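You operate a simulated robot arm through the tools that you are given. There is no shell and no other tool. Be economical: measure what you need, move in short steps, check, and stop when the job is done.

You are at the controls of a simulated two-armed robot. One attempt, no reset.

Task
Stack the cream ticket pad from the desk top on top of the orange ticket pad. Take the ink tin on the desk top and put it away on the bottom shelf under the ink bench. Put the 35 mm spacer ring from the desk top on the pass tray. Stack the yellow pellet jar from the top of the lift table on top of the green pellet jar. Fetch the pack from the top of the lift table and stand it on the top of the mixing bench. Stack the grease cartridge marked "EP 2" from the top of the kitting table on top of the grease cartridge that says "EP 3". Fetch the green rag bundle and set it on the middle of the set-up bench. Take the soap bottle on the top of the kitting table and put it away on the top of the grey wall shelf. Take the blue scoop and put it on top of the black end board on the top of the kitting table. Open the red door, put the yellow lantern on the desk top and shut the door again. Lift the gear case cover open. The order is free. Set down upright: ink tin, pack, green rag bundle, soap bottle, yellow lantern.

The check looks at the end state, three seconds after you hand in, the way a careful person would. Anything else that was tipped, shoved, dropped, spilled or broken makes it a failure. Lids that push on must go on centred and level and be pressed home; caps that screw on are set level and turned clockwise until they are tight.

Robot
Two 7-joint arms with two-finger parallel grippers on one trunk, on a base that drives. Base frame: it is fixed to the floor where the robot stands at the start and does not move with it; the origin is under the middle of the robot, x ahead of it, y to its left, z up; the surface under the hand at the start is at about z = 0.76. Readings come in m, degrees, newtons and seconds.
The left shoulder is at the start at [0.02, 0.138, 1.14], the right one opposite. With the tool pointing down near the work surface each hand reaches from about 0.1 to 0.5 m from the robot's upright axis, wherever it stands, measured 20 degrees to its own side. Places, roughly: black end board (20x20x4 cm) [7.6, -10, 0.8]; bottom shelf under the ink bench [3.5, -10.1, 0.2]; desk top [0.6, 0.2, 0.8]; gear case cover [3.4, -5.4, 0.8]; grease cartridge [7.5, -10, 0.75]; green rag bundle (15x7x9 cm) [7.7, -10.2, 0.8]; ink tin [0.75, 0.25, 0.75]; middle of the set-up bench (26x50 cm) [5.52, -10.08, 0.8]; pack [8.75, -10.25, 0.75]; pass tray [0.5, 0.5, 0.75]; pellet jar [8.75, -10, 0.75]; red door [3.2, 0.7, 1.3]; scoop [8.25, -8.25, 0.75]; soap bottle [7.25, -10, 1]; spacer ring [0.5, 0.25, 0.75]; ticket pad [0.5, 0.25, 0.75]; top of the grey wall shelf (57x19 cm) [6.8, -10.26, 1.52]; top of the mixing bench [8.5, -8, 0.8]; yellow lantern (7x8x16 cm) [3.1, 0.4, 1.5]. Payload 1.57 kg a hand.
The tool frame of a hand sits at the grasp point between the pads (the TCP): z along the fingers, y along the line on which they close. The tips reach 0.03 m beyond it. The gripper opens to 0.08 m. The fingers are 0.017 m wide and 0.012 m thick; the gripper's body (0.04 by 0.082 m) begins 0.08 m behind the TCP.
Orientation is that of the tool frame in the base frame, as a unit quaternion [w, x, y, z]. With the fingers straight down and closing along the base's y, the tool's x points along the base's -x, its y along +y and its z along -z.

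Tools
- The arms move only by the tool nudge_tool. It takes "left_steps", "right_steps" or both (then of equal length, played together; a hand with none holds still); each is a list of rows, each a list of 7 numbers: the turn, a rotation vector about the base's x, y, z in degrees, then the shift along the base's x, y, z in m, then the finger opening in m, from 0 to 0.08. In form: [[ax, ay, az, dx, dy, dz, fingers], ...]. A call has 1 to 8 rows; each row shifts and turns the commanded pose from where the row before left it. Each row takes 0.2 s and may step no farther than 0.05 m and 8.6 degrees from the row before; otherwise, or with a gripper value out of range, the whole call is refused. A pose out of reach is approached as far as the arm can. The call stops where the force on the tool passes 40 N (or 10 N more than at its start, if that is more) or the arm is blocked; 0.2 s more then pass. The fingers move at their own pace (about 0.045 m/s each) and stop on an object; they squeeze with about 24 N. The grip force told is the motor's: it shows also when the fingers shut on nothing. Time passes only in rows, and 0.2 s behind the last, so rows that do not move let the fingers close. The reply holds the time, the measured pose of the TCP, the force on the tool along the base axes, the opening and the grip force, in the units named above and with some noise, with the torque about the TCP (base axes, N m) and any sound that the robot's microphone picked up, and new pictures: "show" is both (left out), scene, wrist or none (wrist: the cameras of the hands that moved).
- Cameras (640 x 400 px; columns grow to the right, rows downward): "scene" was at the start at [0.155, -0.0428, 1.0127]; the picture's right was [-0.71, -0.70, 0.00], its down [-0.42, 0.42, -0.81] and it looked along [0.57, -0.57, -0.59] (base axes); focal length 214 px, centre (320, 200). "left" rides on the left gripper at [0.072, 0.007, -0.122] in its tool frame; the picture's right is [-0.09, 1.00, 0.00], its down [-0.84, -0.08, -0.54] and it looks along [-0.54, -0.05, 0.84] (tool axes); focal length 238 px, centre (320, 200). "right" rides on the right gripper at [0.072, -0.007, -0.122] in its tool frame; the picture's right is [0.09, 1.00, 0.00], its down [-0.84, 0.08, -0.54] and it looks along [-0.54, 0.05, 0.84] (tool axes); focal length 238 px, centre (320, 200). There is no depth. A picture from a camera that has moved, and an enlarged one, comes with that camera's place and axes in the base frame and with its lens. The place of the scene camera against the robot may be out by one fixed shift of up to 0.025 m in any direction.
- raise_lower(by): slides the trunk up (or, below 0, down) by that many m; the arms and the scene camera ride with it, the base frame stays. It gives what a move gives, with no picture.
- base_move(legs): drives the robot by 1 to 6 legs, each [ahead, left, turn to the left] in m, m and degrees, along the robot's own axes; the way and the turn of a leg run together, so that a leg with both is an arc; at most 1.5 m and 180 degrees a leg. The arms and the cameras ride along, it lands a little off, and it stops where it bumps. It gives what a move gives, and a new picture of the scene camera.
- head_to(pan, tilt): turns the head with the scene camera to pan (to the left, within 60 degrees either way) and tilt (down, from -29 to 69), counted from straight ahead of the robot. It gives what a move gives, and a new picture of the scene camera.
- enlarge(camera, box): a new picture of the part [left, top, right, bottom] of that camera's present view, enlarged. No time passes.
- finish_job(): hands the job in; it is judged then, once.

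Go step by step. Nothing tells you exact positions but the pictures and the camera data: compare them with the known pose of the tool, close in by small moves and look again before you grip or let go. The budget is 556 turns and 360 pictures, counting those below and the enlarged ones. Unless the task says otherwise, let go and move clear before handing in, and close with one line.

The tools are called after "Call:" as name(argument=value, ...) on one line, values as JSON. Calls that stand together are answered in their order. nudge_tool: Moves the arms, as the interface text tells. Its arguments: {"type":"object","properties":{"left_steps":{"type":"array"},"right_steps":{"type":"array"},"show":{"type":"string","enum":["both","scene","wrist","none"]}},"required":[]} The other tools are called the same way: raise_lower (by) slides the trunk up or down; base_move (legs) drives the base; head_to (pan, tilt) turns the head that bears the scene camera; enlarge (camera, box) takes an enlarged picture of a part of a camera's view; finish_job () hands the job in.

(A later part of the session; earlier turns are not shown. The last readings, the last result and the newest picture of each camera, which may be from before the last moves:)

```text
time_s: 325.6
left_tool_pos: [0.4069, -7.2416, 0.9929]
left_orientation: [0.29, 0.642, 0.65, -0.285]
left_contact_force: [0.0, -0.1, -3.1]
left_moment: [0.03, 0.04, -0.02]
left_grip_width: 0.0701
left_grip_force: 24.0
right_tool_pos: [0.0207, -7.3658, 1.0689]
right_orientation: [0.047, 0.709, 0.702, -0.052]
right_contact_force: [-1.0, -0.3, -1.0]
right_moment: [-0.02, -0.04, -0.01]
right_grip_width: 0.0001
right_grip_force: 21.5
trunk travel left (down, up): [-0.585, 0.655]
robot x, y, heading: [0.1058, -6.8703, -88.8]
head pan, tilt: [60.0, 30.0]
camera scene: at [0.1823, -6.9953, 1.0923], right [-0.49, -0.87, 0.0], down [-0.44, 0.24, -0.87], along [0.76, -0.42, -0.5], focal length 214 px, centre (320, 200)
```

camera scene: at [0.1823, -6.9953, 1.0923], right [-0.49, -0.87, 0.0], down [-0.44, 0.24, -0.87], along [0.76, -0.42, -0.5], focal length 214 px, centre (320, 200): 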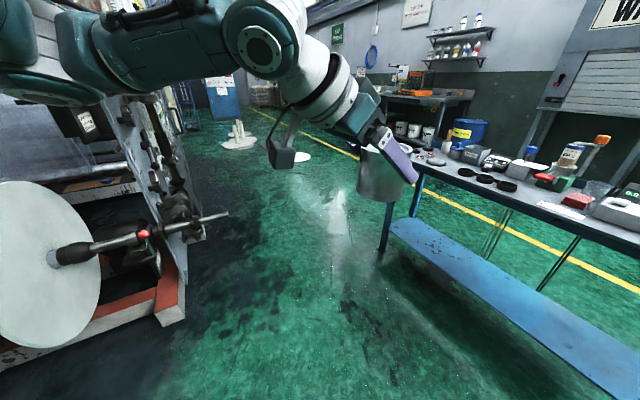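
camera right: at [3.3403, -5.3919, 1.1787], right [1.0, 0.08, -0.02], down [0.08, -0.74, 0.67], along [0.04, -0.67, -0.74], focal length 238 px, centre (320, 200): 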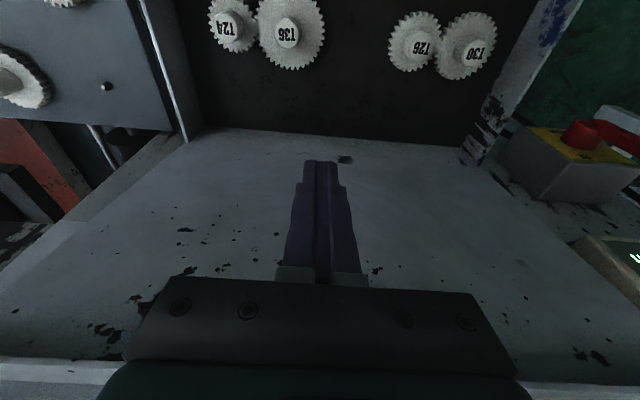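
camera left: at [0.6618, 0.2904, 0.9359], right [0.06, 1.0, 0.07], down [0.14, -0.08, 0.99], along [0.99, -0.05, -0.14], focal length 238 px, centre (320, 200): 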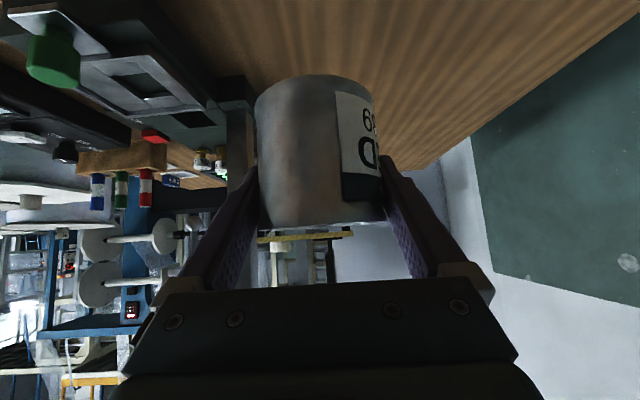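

I go forward, strafe left between press and bench, then head diagonally to the ink bench.

Call:
base_move(legs=[[0.47, 0, 0], [0, 1.45, 0], [0, 0, 30], [1.0, 0, 0], [0.9, 0, 0], [0, 0, -30]])

Call:
head_to(pan=30, tilt=20)

```text
time_s: 347.2
left_tool_pos: [2.8332, -9.3033, 0.9926]
left_orientation: [0.29, 0.641, 0.651, -0.285]
left_contact_force: [-0.6, -0.6, -2.5]
left_moment: [0.0, -0.03, 0.0]
left_grip_width: 0.0699
left_grip_force: 24.1
right_tool_pos: [2.4474, -9.4268, 1.0685]
right_orientation: [0.047, 0.707, 0.703, -0.053]
right_contact_force: [0.0, 0.1, 0.1]
right_moment: [0.03, 0.03, 0.01]
right_grip_width: 0.0002
right_grip_force: 21.0
trunk travel left (down, up): [-0.585, 0.655]
robot x, y, heading: [2.5334, -8.9292, -89.1]
head pan, tilt: [60.0, 30.0]
camera scene: at [2.6072, -9.0564, 1.0922], right [-0.48, -0.88, 0.0], down [-0.44, 0.24, -0.87], along [0.76, -0.42, -0.5], focal length 214 px, centre (320, 200)
```

scene: 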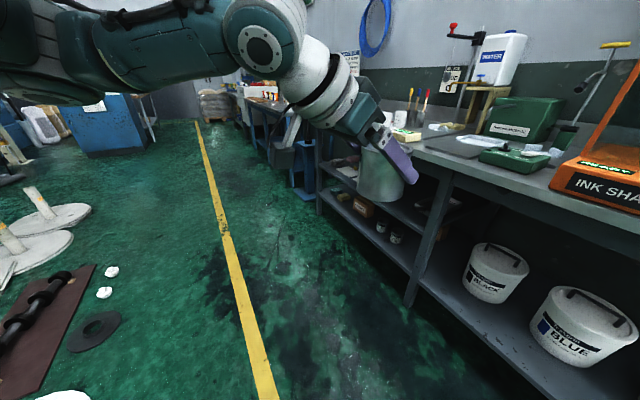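

```text
time_s: 348.2
left_tool_pos: [2.8323, -9.3023, 0.9915]
left_orientation: [0.289, 0.642, 0.651, -0.285]
left_contact_force: [-0.5, -0.2, -3.2]
left_moment: [0.0, 0.03, -0.01]
left_grip_width: 0.0701
left_grip_force: 23.8
right_tool_pos: [2.4469, -9.428, 1.0687]
right_orientation: [0.047, 0.708, 0.703, -0.053]
right_contact_force: [-0.1, -0.1, -0.8]
right_moment: [0.0, 0.0, 0.01]
right_grip_width: 0.0004
right_grip_force: 21.4
trunk travel left (down, up): [-0.585, 0.655]
robot x, y, heading: [2.5314, -8.9361, -89.0]
head pan, tilt: [30.0, 20.0]
camera scene: at [2.5763, -9.0925, 1.1083], right [-0.85, -0.52, 0.0], down [-0.18, 0.29, -0.94], along [0.49, -0.8, -0.34], focal length 214 px, centre (320, 200)
```

scene: 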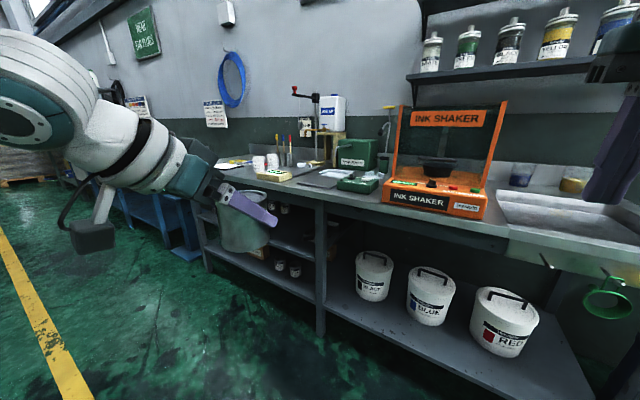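

The bench's left section spans x≈3.03–4.03 with shelves under it. I strafe left in front of it and look in.

Call:
base_move(legs=[[0, 0.9, 0]])

Call:
head_to(pan=5, tilt=38)

```text
time_s: 352.9
left_tool_pos: [3.7239, -9.2929, 0.9935]
left_orientation: [0.288, 0.646, 0.646, -0.287]
left_contact_force: [0.2, -0.1, -4.1]
left_moment: [-0.04, -0.01, -0.02]
left_grip_width: 0.0701
left_grip_force: 24.0
right_tool_pos: [3.3379, -9.4149, 1.0683]
right_orientation: [0.047, 0.711, 0.7, -0.053]
right_contact_force: [-0.8, -0.7, -0.5]
right_moment: [-0.02, 0.02, 0.04]
right_grip_width: 0.0
right_grip_force: 21.4
trunk travel left (down, up): [-0.585, 0.655]
robot x, y, heading: [3.433, -8.9202, -89.5]
head pan, tilt: [30.0, 20.0]
camera scene: at [3.4697, -9.0804, 1.1083], right [-0.86, -0.51, 0.0], down [-0.17, 0.3, -0.94], along [0.48, -0.81, -0.34], focal length 214 px, centre (320, 200)
```

scene: 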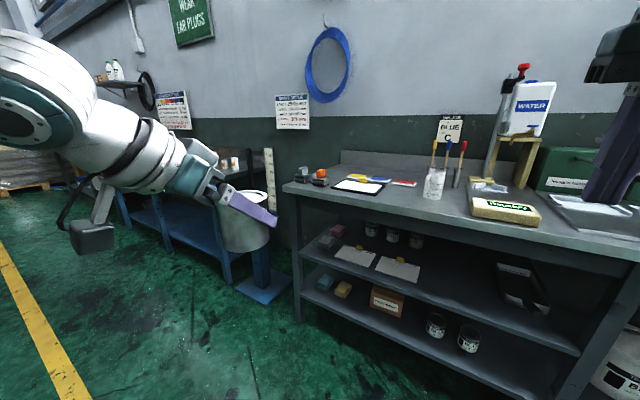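

```text
time_s: 353.8
left_tool_pos: [3.7227, -9.2933, 0.9927]
left_orientation: [0.288, 0.646, 0.646, -0.287]
left_contact_force: [0.3, 1.0, -3.4]
left_moment: [0.04, 0.0, 0.0]
left_grip_width: 0.0698
left_grip_force: 24.1
right_tool_pos: [3.3368, -9.4146, 1.0686]
right_orientation: [0.046, 0.712, 0.698, -0.052]
right_contact_force: [0.6, -0.8, -0.9]
right_moment: [0.02, -0.01, 0.0]
right_grip_width: 0.0002
right_grip_force: 21.4
trunk travel left (down, up): [-0.585, 0.655]
robot x, y, heading: [3.4275, -8.9185, -89.6]
head pan, tilt: [5.0, 38.0]
camera scene: at [3.4307, -9.086, 1.0799], right [-1.0, -0.1, 0.0], down [-0.06, 0.61, -0.79], along [0.08, -0.78, -0.62], focal length 214 px, centre (320, 200)
```

scene: 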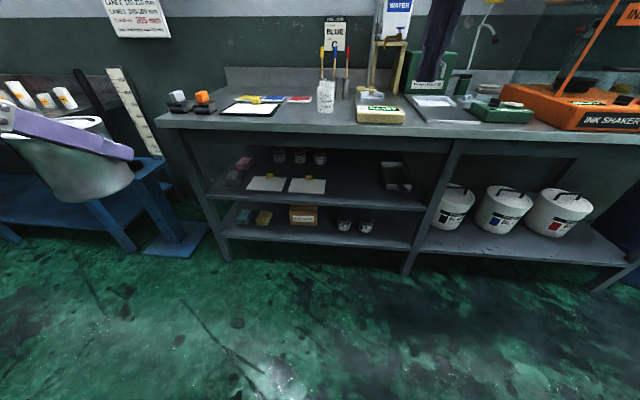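

The left section has a middle shelf (≈0.48) and the bottom shelf (≈0.22). I enlarge it to choose a free spot.

Call:
enlarge(camera="scene", box=[210, 160, 440, 290])

```text
2.78 times, centred on (325, 225) of scene
camera zoom: at [3.4307, -9.086, 1.0799], right [-1.0, -0.1, 0.0], down [-0.06, 0.61, -0.79], along [0.08, -0.78, -0.62], focal length 597 px, centre (306, 130)
```

zoom: 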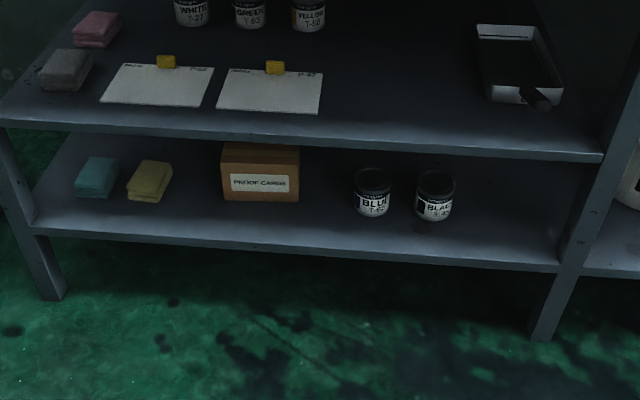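

Free spot: around [3.113, -9.93] on the bottom shelf. I tuck the right hand in, then position the robot and lower the trunk.

Call:
nudge_tool(right_steps=[[0, 0, 0, -0.02, 0.045, 0, 0.0], [0, 0, 0, -0.02, 0.045, 0, 0.0], [0, 0, 0, -0.02, 0.045, 0, 0.0], [0, 0, 0, -0.02, 0.045, 0, 0.0], [0, 0, 0, -0.02, 0.04, 0, 0.0]], show="none")

Call:
base_move(legs=[[0.3, -0.61, 0]])

Call:
raise_lower(by=-0.4)

```text
time_s: 355.2
left_tool_pos: [3.7236, -9.2929, 0.9923]
left_orientation: [0.288, 0.645, 0.647, -0.287]
left_contact_force: [0.5, 0.0, -3.4]
left_moment: [0.0, -0.03, 0.03]
left_grip_width: 0.0701
left_grip_force: 24.2
right_tool_pos: [3.228, -9.1774, 1.0413]
right_orientation: [-0.012, 0.712, 0.701, -0.034]
right_contact_force: [0.3, -0.2, 0.4]
right_moment: [-0.03, 0.02, 0.02]
right_grip_width: 0.0
right_grip_force: 21.5
trunk travel left (down, up): [-0.585, 0.655]
robot x, y, heading: [3.427, -8.9194, -89.7]
head pan, tilt: [5.0, 38.0]
stopped in row 5 (right hand): the arm was blocked; the commanded pose is now the measured one
```

```text
time_s: 358.9
left_tool_pos: [3.1104, -9.5948, 0.9939]
left_orientation: [0.289, 0.644, 0.647, -0.287]
left_contact_force: [-0.3, 0.0, -3.3]
left_moment: [0.01, 0.05, 0.0]
left_grip_width: 0.0703
left_grip_force: 24.2
right_tool_pos: [2.6169, -9.4803, 1.0428]
right_orientation: [-0.012, 0.711, 0.702, -0.035]
right_contact_force: [-0.1, -0.4, -1.0]
right_moment: [0.0, -0.02, 0.02]
right_grip_width: 0.0
right_grip_force: 21.6
trunk travel left (down, up): [-0.585, 0.655]
robot x, y, heading: [2.8164, -9.2197, -89.8]
head pan, tilt: [5.0, 38.0]
camera scene: at [2.8172, -9.3878, 1.0799], right [-1.0, -0.1, 0.0], down [-0.06, 0.61, -0.79], along [0.08, -0.78, -0.62], focal length 214 px, centre (320, 200)
```

scene: 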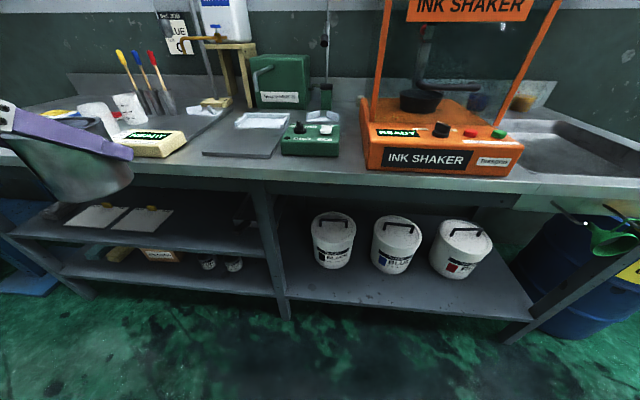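

```text
time_s: 362.8
left_tool_pos: [3.111, -9.5941, 0.5919]
left_orientation: [0.289, 0.644, 0.648, -0.287]
left_contact_force: [-0.3, -0.1, -2.6]
left_moment: [-0.01, 0.03, -0.03]
left_grip_width: 0.0701
left_grip_force: 24.2
right_tool_pos: [2.6156, -9.4786, 0.6423]
right_orientation: [-0.012, 0.71, 0.703, -0.035]
right_contact_force: [0.0, 0.6, -0.2]
right_moment: [0.02, -0.02, 0.01]
right_grip_width: 0.0001
right_grip_force: 21.4
trunk travel left (down, up): [-0.185, 1.055]
robot x, y, heading: [2.8119, -9.2236, -89.3]
head pan, tilt: [5.0, 38.0]
```

Call:
raise_lower(by=-0.18)

Call:
nudge_tool(left_steps=[[0, 0, 0, 0, 0, -0.03, 0.05], [0, 0, 0, 0, 0, -0.03, 0.05], [0, 0, 0, 0, 0, -0.03, 0.05], [0, 0, 0, 0, 0, 0, 0.05]], show="both")

```text
time_s: 364.8
left_tool_pos: [3.1117, -9.594, 0.4126]
left_orientation: [0.289, 0.645, 0.647, -0.287]
left_contact_force: [0.1, -0.2, -2.3]
left_moment: [0.01, -0.03, 0.01]
left_grip_width: 0.0698
left_grip_force: 24.1
right_tool_pos: [2.6166, -9.4797, 0.462]
right_orientation: [-0.012, 0.711, 0.703, -0.034]
right_contact_force: [-0.2, -0.8, 0.8]
right_moment: [-0.02, 0.03, -0.01]
right_grip_width: 0.0
right_grip_force: 21.3
trunk travel left (down, up): [-0.005, 1.235]
robot x, y, heading: [2.8162, -9.2224, -89.3]
head pan, tilt: [5.0, 38.0]
```

```text
time_s: 365.8
left_tool_pos: [3.1114, -9.5935, 0.3211]
left_orientation: [0.288, 0.645, 0.647, -0.286]
left_contact_force: [-0.2, 0.0, -2.9]
left_moment: [0.02, 0.01, -0.02]
left_grip_width: 0.0701
left_grip_force: 24.2
right_tool_pos: [2.6162, -9.4792, 0.4624]
right_orientation: [-0.012, 0.71, 0.703, -0.035]
right_contact_force: [-0.6, 0.5, 0.0]
right_moment: [0.01, 0.0, 0.03]
right_grip_width: 0.0
right_grip_force: 21.2
trunk travel left (down, up): [-0.005, 1.235]
robot x, y, heading: [2.8157, -9.2195, -89.5]
head pan, tilt: [5.0, 38.0]
camera scene: at [2.8173, -9.3878, 0.4999], right [-1.0, -0.1, 0.0], down [-0.06, 0.61, -0.79], along [0.08, -0.78, -0.62], focal length 214 px, centre (320, 200)
camera left: at [3.1174, -9.4552, 0.3504], right [1.0, -0.06, 0.07], down [-0.08, -0.16, 0.98], along [-0.04, -0.99, -0.16], focal length 238 px, centre (320, 200)
```

scene: 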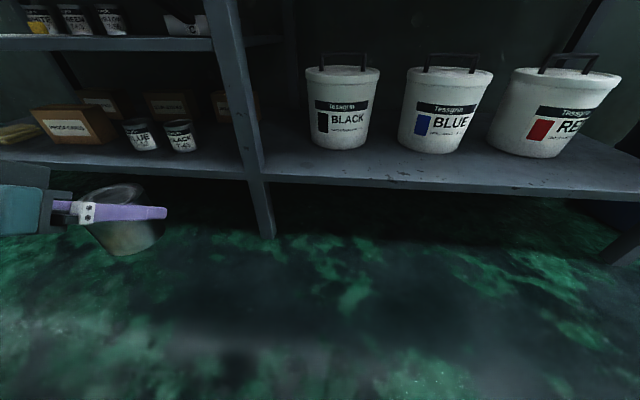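
left: 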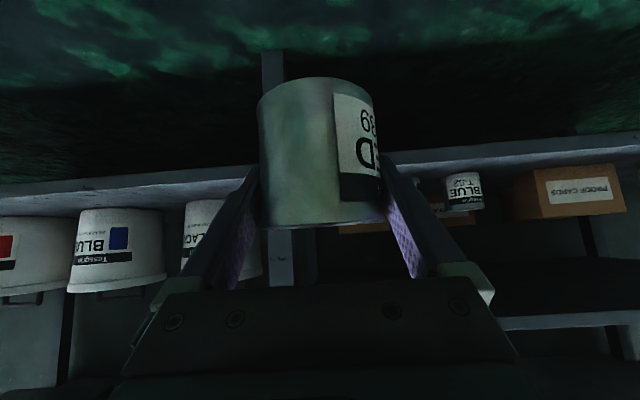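

The free gap is x≈3.05–3.22, shelf top near z 0.22–0.25. I raise slightly, shift to x=3.135, and drive the base forward.

Call:
nudge_tool(left_steps=[[0, 0, 0, 0.022, 0, 0.018, 0.05], [0, 0, 0, 0, 0, 0, 0.05]], show="none")

Call:
base_move(legs=[[0.22, 0, 0]])

Call:
enlarge(camera="left", box=[0, 0, 640, 400])

```text
time_s: 366.4
left_tool_pos: [3.1341, -9.5941, 0.3404]
left_orientation: [0.289, 0.645, 0.647, -0.287]
left_contact_force: [0.5, 0.4, -3.2]
left_moment: [-0.04, -0.01, 0.0]
left_grip_width: 0.07
left_grip_force: 23.9
right_tool_pos: [2.6151, -9.4793, 0.4617]
right_orientation: [-0.012, 0.711, 0.703, -0.034]
right_contact_force: [-0.4, 0.1, 0.2]
right_moment: [0.01, -0.01, 0.0]
right_grip_width: 0.0
right_grip_force: 21.4
trunk travel left (down, up): [-0.005, 1.235]
robot x, y, heading: [2.8195, -9.2211, -89.1]
head pan, tilt: [5.0, 38.0]
```

```text
time_s: 368.1
left_tool_pos: [3.1405, -9.8066, 0.3401]
left_orientation: [0.289, 0.642, 0.651, -0.283]
left_contact_force: [-0.7, -0.1, -3.1]
left_moment: [-0.01, 0.03, -0.03]
left_grip_width: 0.07
left_grip_force: 24.1
right_tool_pos: [2.6217, -9.6978, 0.4611]
right_orientation: [-0.013, 0.708, 0.705, -0.034]
right_contact_force: [-0.5, 1.0, 0.4]
right_moment: [-0.02, -0.02, -0.02]
right_grip_width: 0.0003
right_grip_force: 21.5
trunk travel left (down, up): [-0.005, 1.235]
robot x, y, heading: [2.8158, -9.4398, -89.2]
head pan, tilt: [5.0, 38.0]
camera scene: at [2.8217, -9.6042, 0.4996], right [-0.99, -0.11, 0.0], down [-0.07, 0.61, -0.79], along [0.08, -0.78, -0.62], focal length 214 px, centre (320, 200)
```

scene: 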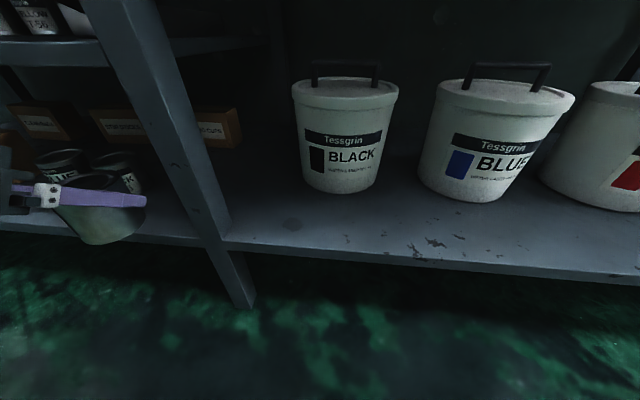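

```text
1.00 times, centred on (320, 200) of left (not enlarged: the box is as wide or as high as the picture)
camera zoom: at [3.1449, -9.6698, 0.3688], right [1.0, -0.05, 0.07], down [-0.08, -0.16, 0.98], along [-0.04, -0.99, -0.16], focal length 238 px, centre (320, 200)
```

zoom: 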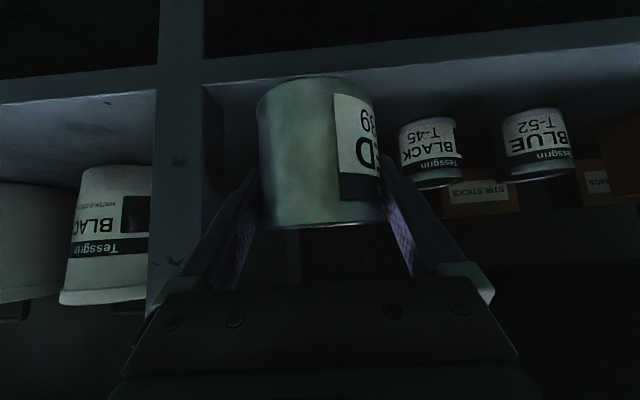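

Shelf top ≈0.23, free gap x 3.04–3.24, and the tin is centred. I move in with the arm and lower.

Call:
nudge_tool(left_steps=[[0, 0, 0, 0, -0.04, 0, 0.05], [0, 0, 0, 0, -0.04, 0, 0.05], [0, 0, 0, 0, -0.04, 0, 0.05], [0, 0, 0, 0, 0, -0.02, 0.05], [0, 0, 0, 0, 0, -0.015, 0.05], [0, 0, 0, 0, 0, -0.01, 0.05], [0, 0, 0, 0, 0, 0, 0.05]], show="wrist")

```text
time_s: 369.7
left_tool_pos: [3.138, -9.9312, 0.2956]
left_orientation: [0.289, 0.642, 0.65, -0.285]
left_contact_force: [0.3, 0.0, -1.9]
left_moment: [0.03, -0.03, -0.01]
left_grip_width: 0.0702
left_grip_force: 24.1
right_tool_pos: [2.621, -9.6988, 0.4622]
right_orientation: [-0.012, 0.708, 0.705, -0.036]
right_contact_force: [0.7, 0.4, 0.3]
right_moment: [-0.01, 0.01, 0.01]
right_grip_width: 0.0001
right_grip_force: 20.9
trunk travel left (down, up): [-0.005, 1.235]
robot x, y, heading: [2.8216, -9.4465, -89.0]
head pan, tilt: [5.0, 38.0]
camera left: at [3.1443, -9.7921, 0.3238], right [1.0, -0.05, 0.07], down [-0.08, -0.16, 0.98], along [-0.04, -0.99, -0.16], focal length 238 px, centre (320, 200)
```

left: 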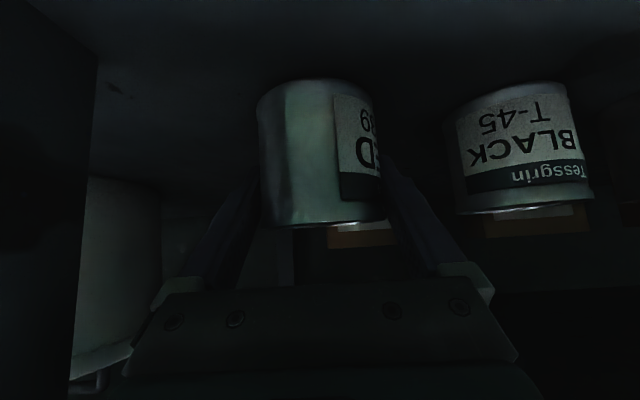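

Call:
nudge_tool(left_steps=[[0, 0, 0, 0, 0, -0.005, 0.05], [0, 0, 0, 0, 0, -0.004, 0.05], [0, 0, 0, 0, 0, -0.004, 0.05], [0, 0, 0, 0, 0, 0, 0.05]], show="none")

```text
time_s: 370.7
left_tool_pos: [3.1404, -9.9345, 0.2855]
left_orientation: [0.292, 0.641, 0.649, -0.288]
left_contact_force: [-4.0, 3.7, 25.2]
left_moment: [-0.14, 0.08, 0.03]
left_grip_width: 0.0699
left_grip_force: 23.8
right_tool_pos: [2.6218, -9.7011, 0.4628]
right_orientation: [-0.01, 0.709, 0.704, -0.035]
right_contact_force: [0.3, 0.3, 0.1]
right_moment: [-0.01, 0.04, 0.02]
right_grip_width: 0.0
right_grip_force: 21.9
trunk travel left (down, up): [-0.005, 1.235]
robot x, y, heading: [2.8183, -9.4418, -88.8]
head pan, tilt: [5.0, 38.0]
```

The tin stands on the shelf. I ease off, open, and withdraw along the finger axis.

Call:
nudge_tool(left_steps=[[0, 0, 0, 0, 0, 0.002, 0.05], [0, 0, 0, 0, 0, 0, 0.08], [0, 0, 0, 0, 0, 0, 0.08], [0, 0, 0, 0, 0.015, 0.013, 0.08], [0, 0, 0, 0, 0.023, 0.019, 0.08], [0, 0, 0, 0, 0.03, 0.018, 0.08], [0, 0, 0, 0, 0.04, 0.01, 0.08], [0, 0, 0, 0, 0.04, 0, 0.08]], show="both")

```text
time_s: 372.5
left_tool_pos: [3.1401, -9.7811, 0.3423]
left_orientation: [0.29, 0.642, 0.65, -0.285]
left_contact_force: [-0.5, -0.5, -0.7]
left_moment: [-0.02, 0.0, 0.0]
left_grip_width: 0.0799
left_grip_force: 0.1
right_tool_pos: [2.6212, -9.6973, 0.461]
right_orientation: [-0.012, 0.708, 0.705, -0.035]
right_contact_force: [0.0, 0.3, -0.3]
right_moment: [0.0, 0.01, 0.01]
right_grip_width: 0.0
right_grip_force: 21.1
trunk travel left (down, up): [-0.005, 1.235]
robot x, y, heading: [2.8179, -9.4389, -89.1]
head pan, tilt: [5.0, 38.0]
camera scene: at [2.8219, -9.6046, 0.4996], right [-0.99, -0.11, 0.0], down [-0.06, 0.61, -0.79], along [0.08, -0.78, -0.62], focal length 214 px, centre (320, 200)
camera left: at [3.1454, -9.6428, 0.371], right [1.0, -0.05, 0.07], down [-0.08, -0.16, 0.98], along [-0.04, -0.99, -0.16], focal length 238 px, centre (320, 200)
```

scene: 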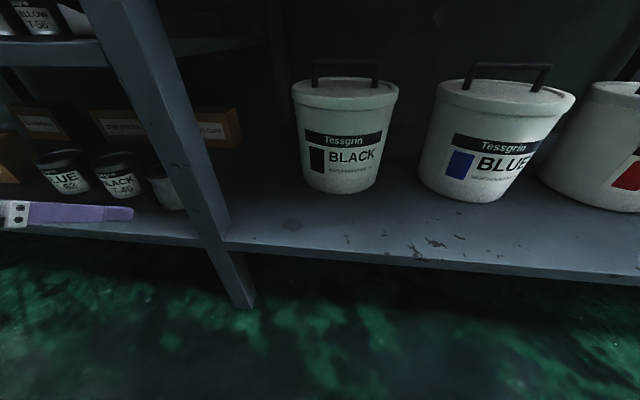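
left: 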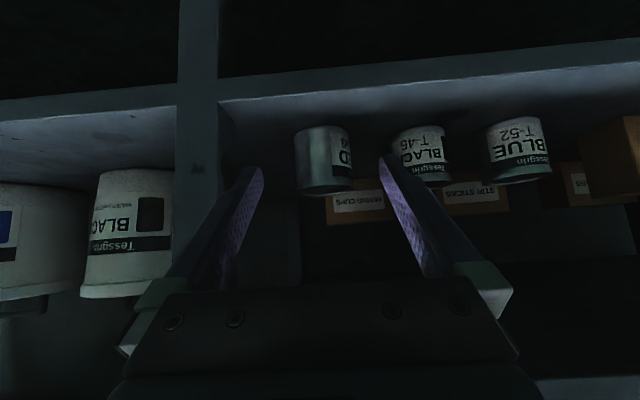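

The ink tin stands upright on the bottom shelf. I back out, raise the trunk, and strafe east toward the set-up bench and kitting table.

Call:
base_move(legs=[[-0.4, 0, 0]])

Call:
raise_lower(by=0.4)

Call:
raise_lower(by=0.2)

Call:
base_move(legs=[[0, 1.4, 0], [0, 1.3, 0]])

Call:
head_to(pan=35, tilt=20)

```text
time_s: 374.9
left_tool_pos: [3.1325, -9.3939, 0.3438]
left_orientation: [0.29, 0.643, 0.649, -0.285]
left_contact_force: [-0.7, -0.2, 0.1]
left_moment: [0.02, -0.01, 0.0]
left_grip_width: 0.08
left_grip_force: 0.1
right_tool_pos: [2.6141, -9.3059, 0.4628]
right_orientation: [-0.012, 0.71, 0.704, -0.036]
right_contact_force: [-1.4, 0.6, 0.3]
right_moment: [0.01, 0.0, 0.02]
right_grip_width: 0.0
right_grip_force: 21.1
trunk travel left (down, up): [-0.005, 1.235]
robot x, y, heading: [2.8135, -9.0466, -89.2]
head pan, tilt: [5.0, 38.0]
camera scene: at [2.8149, -9.2143, 0.5001], right [-0.99, -0.1, 0.0], down [-0.06, 0.61, -0.79], along [0.08, -0.78, -0.61], focal length 214 px, centre (320, 200)
```

scene: 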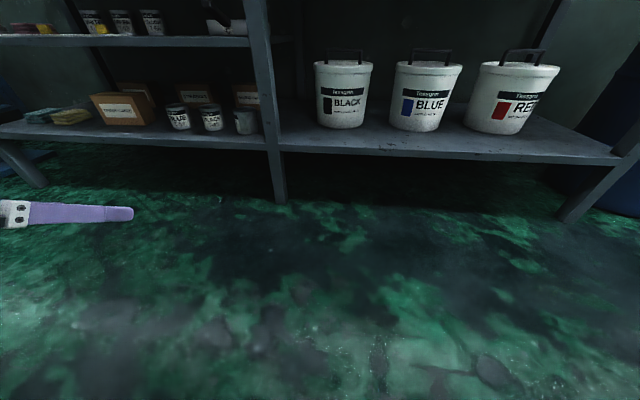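

```text
time_s: 378.8
left_tool_pos: [3.1324, -9.3917, 0.7421]
left_orientation: [0.289, 0.643, 0.649, -0.286]
left_contact_force: [-0.1, -0.4, -0.2]
left_moment: [-0.02, 0.03, -0.01]
left_grip_width: 0.0798
left_grip_force: 0.1
right_tool_pos: [2.6135, -9.3041, 0.8613]
right_orientation: [-0.012, 0.71, 0.703, -0.035]
right_contact_force: [0.1, 0.5, 1.0]
right_moment: [-0.03, 0.01, 0.0]
right_grip_width: 0.0002
right_grip_force: 21.7
trunk travel left (down, up): [-0.405, 0.835]
robot x, y, heading: [2.8114, -9.0467, -88.9]
head pan, tilt: [5.0, 38.0]
```

```text
time_s: 380.9
left_tool_pos: [3.1323, -9.3914, 0.9423]
left_orientation: [0.289, 0.644, 0.648, -0.286]
left_contact_force: [0.0, 0.2, 0.5]
left_moment: [0.01, 0.0, -0.03]
left_grip_width: 0.0798
left_grip_force: 0.1
right_tool_pos: [2.6148, -9.3051, 1.0612]
right_orientation: [-0.012, 0.709, 0.704, -0.034]
right_contact_force: [0.1, -0.2, 0.1]
right_moment: [0.03, 0.03, -0.02]
right_grip_width: 0.0
right_grip_force: 21.7
trunk travel left (down, up): [-0.605, 0.635]
robot x, y, heading: [2.8119, -9.0482, -89.3]
head pan, tilt: [5.0, 38.0]
```

```text
time_s: 393.9
left_tool_pos: [5.8068, -9.3677, 0.9427]
left_orientation: [0.289, 0.645, 0.647, -0.286]
left_contact_force: [0.4, 0.7, 0.0]
left_moment: [0.05, -0.03, 0.02]
left_grip_width: 0.0803
left_grip_force: 0.1
right_tool_pos: [5.2895, -9.2773, 1.0614]
right_orientation: [-0.014, 0.711, 0.702, -0.035]
right_contact_force: [0.1, -0.4, -0.8]
right_moment: [0.02, -0.01, 0.02]
right_grip_width: 0.0
right_grip_force: 21.6
trunk travel left (down, up): [-0.605, 0.635]
robot x, y, heading: [5.4897, -9.0171, -89.1]
head pan, tilt: [5.0, 38.0]
camera scene: at [5.4905, -9.187, 1.0999], right [-1.0, -0.1, 0.0], down [-0.06, 0.61, -0.79], along [0.08, -0.78, -0.62], focal length 214 px, centre (320, 200)
```

scene: 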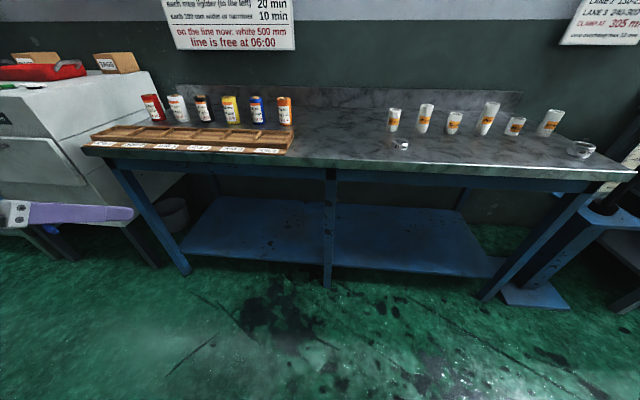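

```text
time_s: 394.9
left_tool_pos: [5.8073, -9.3672, 0.9427]
left_orientation: [0.288, 0.645, 0.647, -0.287]
left_contact_force: [-0.7, -0.5, -0.3]
left_moment: [0.0, -0.02, 0.02]
left_grip_width: 0.08
left_grip_force: 0.0
right_tool_pos: [5.2898, -9.2778, 1.0617]
right_orientation: [-0.012, 0.712, 0.702, -0.034]
right_contact_force: [0.9, 0.3, -0.3]
right_moment: [0.0, 0.01, 0.01]
right_grip_width: 0.0002
right_grip_force: 20.9
trunk travel left (down, up): [-0.605, 0.635]
robot x, y, heading: [5.4895, -9.0206, -89.8]
head pan, tilt: [35.0, 20.0]
camera scene: at [5.5362, -9.177, 1.1283], right [-0.81, -0.58, 0.0], down [-0.2, 0.28, -0.94], along [0.55, -0.77, -0.34], focal length 214 px, centre (320, 200)
```

scene: 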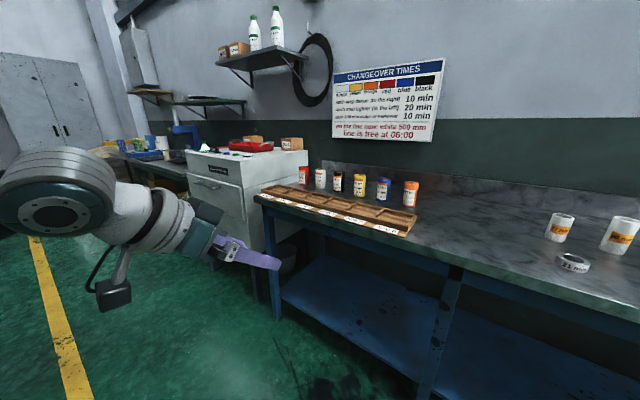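

The set-up bench's free middle is clear. I strafe on to the kitting table.

Call:
base_move(legs=[[0, 1.0, 0], [0, 0.9, 0]])

Call:
head_to(pan=0, tilt=25)

```text
time_s: 404.5
left_tool_pos: [7.7147, -9.3811, 0.9429]
left_orientation: [0.286, 0.65, 0.641, -0.289]
left_contact_force: [0.1, 0.2, -0.3]
left_moment: [0.0, -0.01, 0.01]
left_grip_width: 0.0799
left_grip_force: 0.1
right_tool_pos: [7.1988, -9.2819, 1.061]
right_orientation: [-0.013, 0.717, 0.696, -0.034]
right_contact_force: [0.6, 0.3, -0.1]
right_moment: [-0.01, -0.01, -0.02]
right_grip_width: 0.0002
right_grip_force: 21.4
trunk travel left (down, up): [-0.605, 0.635]
robot x, y, heading: [7.4033, -9.0249, -90.6]
head pan, tilt: [35.0, 20.0]
camera scene: at [7.4475, -9.1854, 1.1283], right [-0.82, -0.57, 0.0], down [-0.19, 0.28, -0.94], along [0.53, -0.77, -0.34], focal length 214 px, centre (320, 200)
```

scene: 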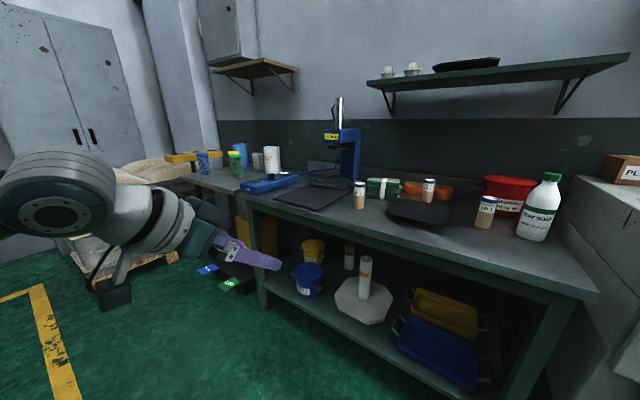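

```text
time_s: 405.5
left_tool_pos: [7.7151, -9.3791, 0.9426]
left_orientation: [0.286, 0.651, 0.641, -0.289]
left_contact_force: [-0.5, -0.2, 0.1]
left_moment: [-0.02, 0.0, -0.02]
left_grip_width: 0.0799
left_grip_force: 0.0
right_tool_pos: [7.1995, -9.2807, 1.0616]
right_orientation: [-0.013, 0.717, 0.696, -0.034]
right_contact_force: [0.7, -0.1, 0.1]
right_moment: [0.02, -0.02, -0.01]
right_grip_width: 0.0003
right_grip_force: 21.7
trunk travel left (down, up): [-0.605, 0.635]
robot x, y, heading: [7.4028, -9.0296, -90.4]
head pan, tilt: [0.0, 25.0]
camera scene: at [7.394, -9.2007, 1.1203], right [-1.0, 0.01, 0.0], down [0.0, 0.42, -0.91], along [-0.01, -0.91, -0.42], focal length 214 px, centre (320, 200)
```

scene: 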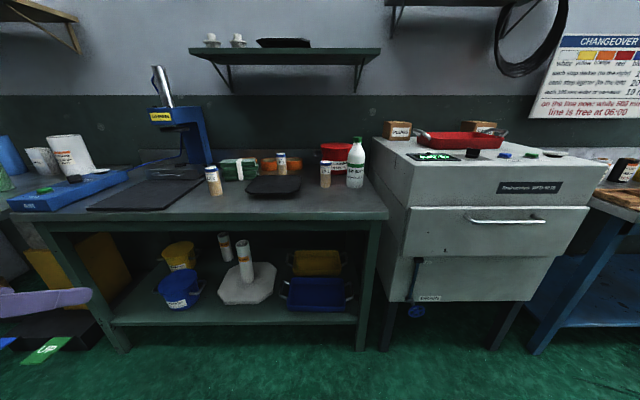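

The kitting table shows three cartridges, the soap bottle, the green rag bundle and the black end board. I enlarge to read labels.

Call:
enlarge(camera="scene", box=[190, 130, 390, 220])

```text
3.20 times, centred on (290, 175) of scene
camera zoom: at [7.394, -9.2007, 1.1203], right [-1.0, 0.01, 0.0], down [0.0, 0.42, -0.91], along [-0.01, -0.91, -0.42], focal length 686 px, centre (416, 280)
```

zoom: 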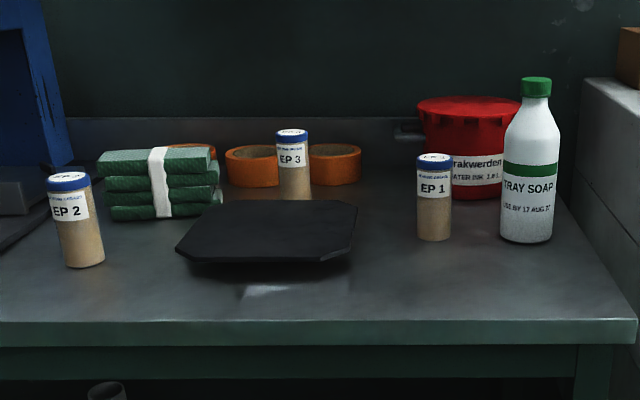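

EP 2 is at about [7.80, -10.05], EP 3 at [7.56, -10.27], behind the board. Reach demands a horizontal hand, so I pitch the left hand level and lower the trunk while still in free space.

Call:
nudge_tool(left_steps=[[-8.2, 0, 0, -0.01, -0.03, 0.04, 0.08], [-8.2, 0, 0, -0.01, -0.03, 0.04, 0.08], [-8.2, 0, 0, -0.01, -0.03, 0.04, 0.08], [-8.2, 0, 0, -0.01, -0.03, 0.04, 0.08], [-8.2, 0, 0, 0, -0.03, 0.04, 0.08], [0, 0, 0, 0, 0, 0.04, 0.08], [0, 0, 0, 0, 0, 0, 0.08]], show="none")

Call:
raise_lower(by=-0.2)

```text
refused: row 1 steps farther than a row can; nothing moved
```

```text
time_s: 407.7
left_tool_pos: [7.7151, -9.38, 0.7428]
left_orientation: [0.286, 0.651, 0.641, -0.29]
left_contact_force: [0.1, 1.1, -0.1]
left_moment: [0.01, 0.02, -0.07]
left_grip_width: 0.08
left_grip_force: 0.0
right_tool_pos: [7.1991, -9.2834, 0.8631]
right_orientation: [-0.013, 0.718, 0.695, -0.035]
right_contact_force: [-0.3, 0.1, 0.2]
right_moment: [0.04, 0.01, -0.01]
right_grip_width: 0.0002
right_grip_force: 20.8
trunk travel left (down, up): [-0.405, 0.835]
robot x, y, heading: [7.3993, -9.0278, -90.4]
head pan, tilt: [0.0, 25.0]
```

Call:
nudge_tool(left_steps=[[-8.2, 0, 0, 0, -0.03, 0.035, 0.08], [-8.2, 0, 0, 0, -0.03, 0.035, 0.08], [-8.2, 0, 0, 0, -0.03, 0.035, 0.08], [-8.2, 0, 0, 0, -0.03, 0.035, 0.08], [-8.2, 0, 0, 0, -0.03, 0.035, 0.08], [0, 0, 0, 0, 0, 0.03, 0.08], [0, 0, 0, 0, 0, 0.0, 0.08]], show="wrist")

```text
time_s: 409.3
left_tool_pos: [7.7165, -9.5314, 0.948]
left_orientation: [0.495, 0.51, 0.499, -0.496]
left_contact_force: [-0.4, 0.2, 0.7]
left_moment: [0.03, 0.0, -0.02]
left_grip_width: 0.08
left_grip_force: 0.0
right_tool_pos: [7.1975, -9.2819, 0.8627]
right_orientation: [-0.013, 0.718, 0.695, -0.035]
right_contact_force: [-0.3, 0.2, 0.0]
right_moment: [-0.01, 0.01, -0.02]
right_grip_width: 0.0
right_grip_force: 21.4
trunk travel left (down, up): [-0.405, 0.835]
robot x, y, heading: [7.4, -9.0253, -90.6]
head pan, tilt: [0.0, 25.0]
camera left: at [7.726, -9.4088, 0.8774], right [0.99, -0.01, 0.1], down [-0.08, 0.53, 0.85], along [-0.06, -0.85, 0.52], focal length 238 px, centre (320, 200)
```

left: 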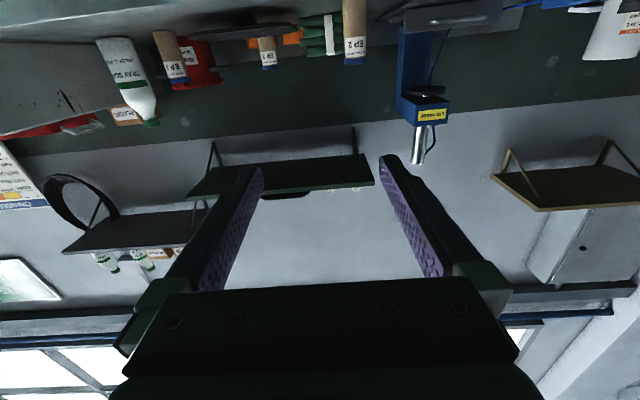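

The hand is level, but its camera then hangs below it and would touch the table, so I use a 60° pitch. I also drive nearer.

Call:
nudge_tool(left_steps=[[7.5, 0, 0, 0.03, 0, 0, 0.08], [7.5, 0, 0, 0.03, 0, 0, 0.08], [7.5, 0, 0, 0.02, 0, 0, 0.08], [7.5, 0, 0, 0, 0, 0, 0.08], [0, 0, 0, 0, 0, 0, 0.08]], show="none")

Call:
base_move(legs=[[0.38, 0, 0]])

Call:
enlarge(camera="left", box=[0, 0, 640, 400])

```text
time_s: 410.5
left_tool_pos: [7.7953, -9.5304, 0.9475]
left_orientation: [0.346, 0.621, 0.611, -0.349]
left_contact_force: [-0.8, 0.6, 0.6]
left_moment: [-0.02, 0.01, 0.03]
left_grip_width: 0.0802
left_grip_force: 0.1
right_tool_pos: [7.1993, -9.282, 0.8613]
right_orientation: [-0.013, 0.717, 0.696, -0.035]
right_contact_force: [0.4, 0.0, 0.2]
right_moment: [0.0, -0.01, -0.01]
right_grip_width: 0.0
right_grip_force: 21.1
trunk travel left (down, up): [-0.405, 0.835]
robot x, y, heading: [7.4032, -9.0309, -90.5]
head pan, tilt: [0.0, 25.0]
```

```text
time_s: 412.9
left_tool_pos: [7.7942, -9.9096, 0.9475]
left_orientation: [0.347, 0.62, 0.612, -0.348]
left_contact_force: [-0.1, 0.8, 0.2]
left_moment: [0.01, 0.04, 0.01]
left_grip_width: 0.0802
left_grip_force: 0.1
right_tool_pos: [7.1965, -9.6627, 0.8622]
right_orientation: [-0.013, 0.717, 0.697, -0.034]
right_contact_force: [-0.2, 0.0, 0.8]
right_moment: [0.01, -0.02, 0.01]
right_grip_width: 0.0
right_grip_force: 21.2
trunk travel left (down, up): [-0.405, 0.835]
robot x, y, heading: [7.397, -9.4103, -90.7]
head pan, tilt: [0.0, 25.0]
camera scene: at [7.3913, -9.5808, 0.9203], right [-1.0, 0.01, 0.0], down [0.0, 0.42, -0.91], along [-0.01, -0.91, -0.42], focal length 214 px, centre (320, 200)
```

scene: 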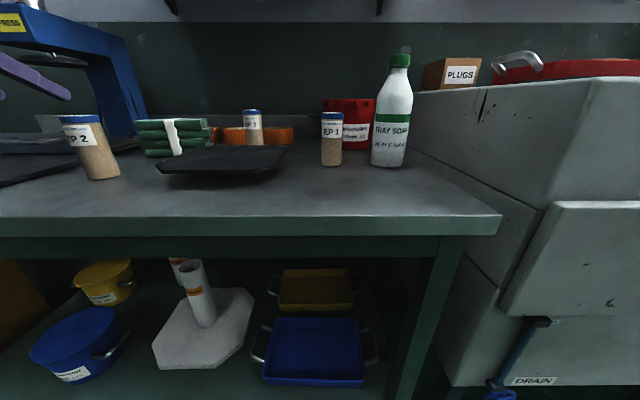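

```text
1.00 times, centred on (320, 200) of left (not enlarged: the box is as wide or as high as the picture)
camera zoom: at [7.8028, -9.7684, 0.9489], right [0.99, -0.06, 0.08], down [-0.08, 0.03, 1.0], along [-0.06, -1.0, 0.03], focal length 238 px, centre (320, 200)
```

zoom: 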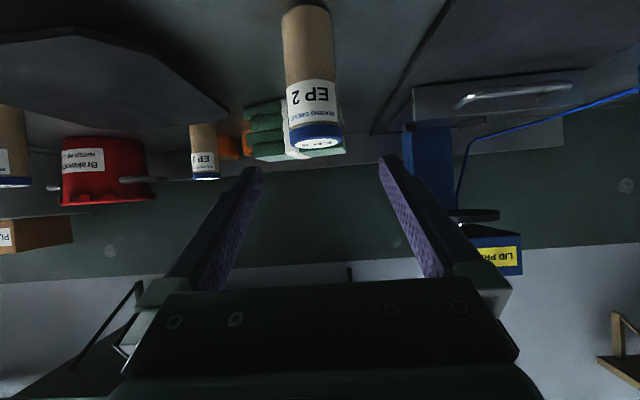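

EP 2 stands at about [7.79, -10.03], z 0.768–0.897, ~48 mm wide. I approach along the fingers and grip.

Call:
nudge_tool(left_steps=[[0, 0, 0, -0.004, -0.017, -0.026, 0.08], [0, 0, 0, 0, -0.017, -0.026, 0.08], [0, 0, 0, 0, -0.028, -0.017, 0.08], [0, 0, 0, 0, -0.029, -0.0175, 0.08], [0, 0, 0, 0, -0.029, -0.0175, 0.08], [0, 0, 0, 0, 0, 0, 0.08]], show="wrist")

```text
time_s: 414.3
left_tool_pos: [7.7911, -10.0213, 0.8509]
left_orientation: [0.348, 0.62, 0.61, -0.35]
left_contact_force: [-0.4, 1.3, 4.5]
left_moment: [0.17, 0.0, 0.04]
left_grip_width: 0.0799
left_grip_force: 0.0
left hand out of reach, approached as far as the arm can: row 5
right_tool_pos: [7.1962, -9.6619, 0.8615]
right_orientation: [-0.012, 0.716, 0.697, -0.034]
right_contact_force: [-0.3, -0.1, 0.7]
right_moment: [-0.01, 0.01, 0.02]
right_grip_width: 0.0002
right_grip_force: 21.5
trunk travel left (down, up): [-0.405, 0.835]
robot x, y, heading: [7.4031, -9.4055, -90.4]
head pan, tilt: [0.0, 25.0]
camera left: at [7.8005, -9.8805, 0.8507], right [0.99, -0.06, 0.08], down [-0.08, 0.04, 1.0], along [-0.06, -1.0, 0.03], focal length 238 px, centre (320, 200)
```

left: 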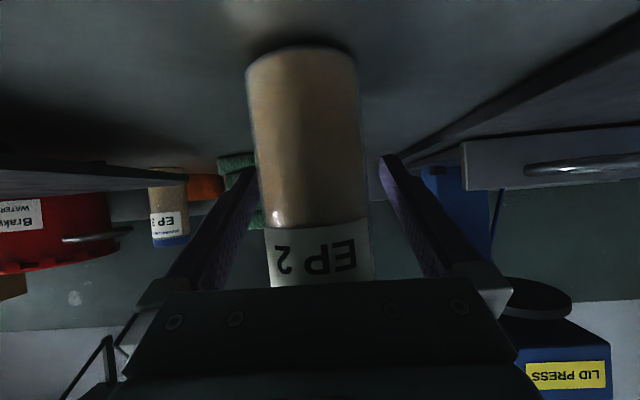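

Call:
nudge_tool(left_steps=[[0, 0, 0, 0, 0, 0.0, 0.03], [0, 0, 0, 0, 0, 0, 0.03], [0, 0, 0, 0, 0, 0, 0.03], [0, 0, 0, 0, 0, 0.0, 0.03], [0, 0, 0, 0, 0, 0.02, 0.03], [0, 0, 0, 0, 0, 0.03, 0.03]], show="wrist")

```text
time_s: 415.7
left_tool_pos: [7.7906, -10.02, 0.898]
left_orientation: [0.347, 0.62, 0.612, -0.348]
left_contact_force: [0.1, 0.2, -0.9]
left_moment: [-0.04, 0.0, 0.02]
left_grip_width: 0.0448
left_grip_force: 23.6
right_tool_pos: [7.1947, -9.663, 0.8619]
right_orientation: [-0.013, 0.717, 0.696, -0.034]
right_contact_force: [-0.3, 0.1, 0.9]
right_moment: [0.02, -0.03, 0.01]
right_grip_width: 0.0
right_grip_force: 21.0
trunk travel left (down, up): [-0.405, 0.835]
robot x, y, heading: [7.3995, -9.4108, -90.5]
head pan, tilt: [0.0, 25.0]
camera left: at [7.7992, -9.8792, 0.8995], right [0.99, -0.06, 0.08], down [-0.08, 0.03, 1.0], along [-0.06, -1.0, 0.03], focal length 238 px, centre (320, 200)
```

left: 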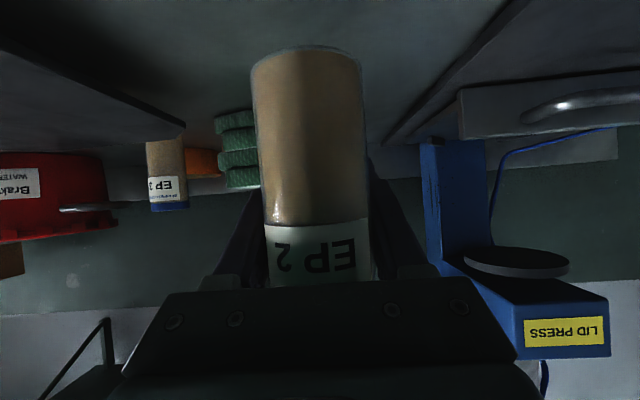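

EP 2 is held (45 mm wide; bottom 83 mm below the TCP). I raise the trunk 10 cm, draw back, move across to x≈7.56 and look at EP 3.

Call:
raise_lower(by=0.1)

Call:
nudge_tool(left_steps=[[0, 0, 0, 0, 0.04, 0.01, 0.03], [0, 0, 0, -0.04, 0.02, 0.01, 0.03], [0, 0, 0, -0.045, 0, 0, 0.03], [0, 0, 0, -0.045, 0, 0, 0.03], [0, 0, 0, -0.045, 0, 0, 0.03], [0, 0, 0, -0.045, 0, 0, 0.03], [0, 0, 0, -0.01, 0, 0, 0.03], [0, 0, 0, 0, 0, 0, 0.03]], show="both")

```text
time_s: 417.0
left_tool_pos: [7.79, -10.0187, 0.9982]
left_orientation: [0.347, 0.62, 0.612, -0.348]
left_contact_force: [0.4, 0.1, -1.1]
left_moment: [-0.03, 0.0, 0.0]
left_grip_width: 0.0446
left_grip_force: 24.0
right_tool_pos: [7.1969, -9.6635, 0.9614]
right_orientation: [-0.012, 0.717, 0.696, -0.035]
right_contact_force: [-0.2, 0.5, 0.1]
right_moment: [0.03, 0.01, 0.0]
right_grip_width: 0.0002
right_grip_force: 21.0
trunk travel left (down, up): [-0.505, 0.735]
robot x, y, heading: [7.3972, -9.4069, -90.1]
head pan, tilt: [0.0, 25.0]
```

```text
time_s: 418.8
left_tool_pos: [7.5591, -9.9631, 1.0185]
left_orientation: [0.347, 0.62, 0.612, -0.349]
left_contact_force: [1.2, -0.5, -1.5]
left_moment: [-0.05, 0.01, -0.01]
left_grip_width: 0.0447
left_grip_force: 24.0
right_tool_pos: [7.1958, -9.661, 0.9619]
right_orientation: [-0.013, 0.717, 0.696, -0.034]
right_contact_force: [-0.3, 0.4, -0.9]
right_moment: [-0.01, 0.0, -0.03]
right_grip_width: 0.0001
right_grip_force: 21.2
trunk travel left (down, up): [-0.505, 0.735]
robot x, y, heading: [7.3982, -9.4051, -90.3]
head pan, tilt: [0.0, 25.0]
camera scene: at [7.3913, -9.5804, 1.0202], right [-1.0, 0.01, 0.0], down [0.0, 0.42, -0.91], along [-0.01, -0.91, -0.42], focal length 214 px, centre (320, 200)
camera left: at [7.5692, -9.8214, 1.0206], right [0.99, -0.06, 0.08], down [-0.08, 0.03, 1.0], along [-0.06, -1.0, 0.03], focal length 238 px, centre (320, 200)
```

scene: 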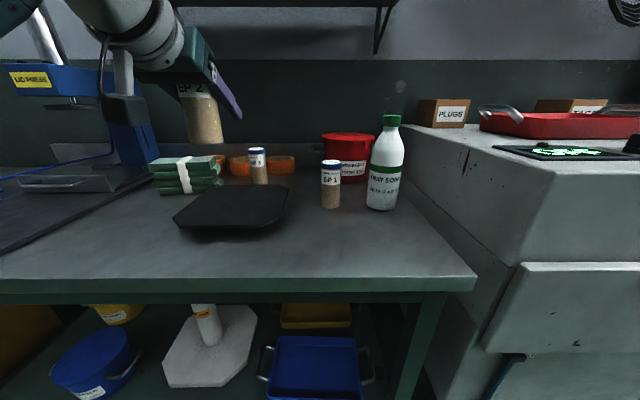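
left: 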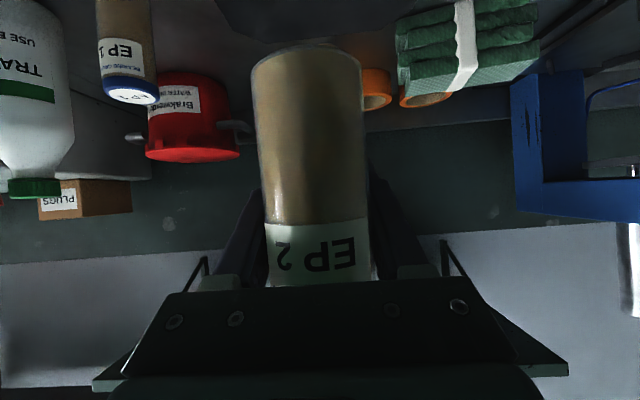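

EP 3 is hidden from the hand camera, so I enlarge the scene view for an accurate fix.

Call:
enlarge(camera="scene", box=[230, 130, 410, 242])

```text
3.56 times, centred on (320, 186) of scene
camera zoom: at [7.3913, -9.5804, 1.0202], right [-1.0, 0.01, 0.0], down [0.0, 0.42, -0.91], along [-0.01, -0.91, -0.42], focal length 763 px, centre (320, 250)
```

zoom: 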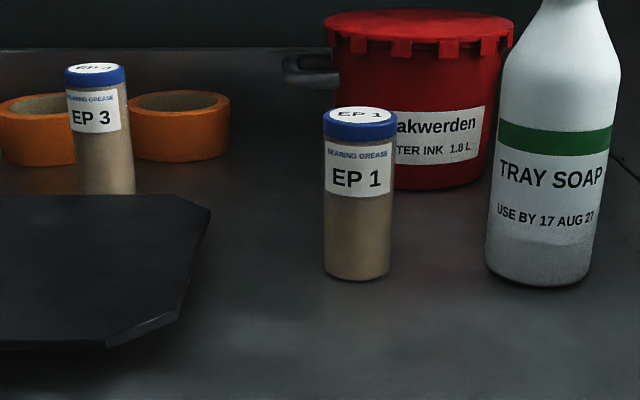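

I shift the hand 10 cm to the right so EP 3 shows beside the held cartridge.

Call:
nudge_tool(left_steps=[[0, 0, 0, -0.04, 0, 0, 0.03], [0, 0, 0, -0.04, 0, 0, 0.03], [0, 0, 0, -0.03, 0, 0, 0.03], [0, 0, 0, 0, 0, 0, 0.03]], show="none")

Call:
enlarge(camera="left", box=[280, 0, 600, 200])

```text
time_s: 419.8
left_tool_pos: [7.4517, -9.9615, 1.0189]
left_orientation: [0.346, 0.62, 0.611, -0.349]
left_contact_force: [-0.4, 0.4, -0.6]
left_moment: [-0.04, 0.01, 0.02]
left_grip_width: 0.0449
left_grip_force: 24.2
right_tool_pos: [7.1976, -9.6636, 0.9615]
right_orientation: [-0.012, 0.717, 0.696, -0.035]
right_contact_force: [-0.2, -0.4, -0.3]
right_moment: [0.01, -0.04, -0.03]
right_grip_width: 0.0002
right_grip_force: 21.5
trunk travel left (down, up): [-0.505, 0.735]
robot x, y, heading: [7.3994, -9.4086, -90.5]
head pan, tilt: [0.0, 25.0]
```

```text
2.00 times, centred on (440, 100) of left
camera zoom: at [7.46, -9.8198, 1.0202], right [0.99, -0.06, 0.08], down [-0.08, 0.03, 1.0], along [-0.06, -1.0, 0.03], focal length 477 px, centre (80, 400)
```

zoom: 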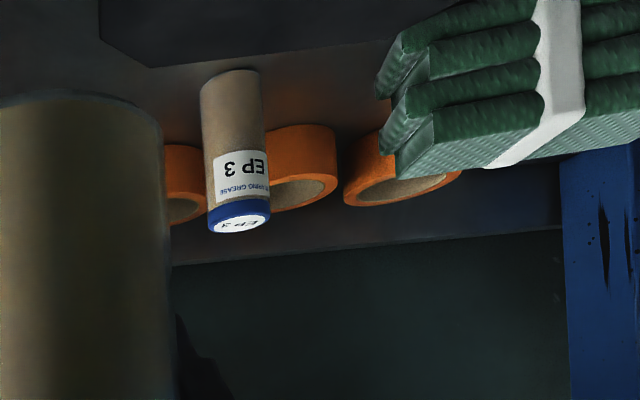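

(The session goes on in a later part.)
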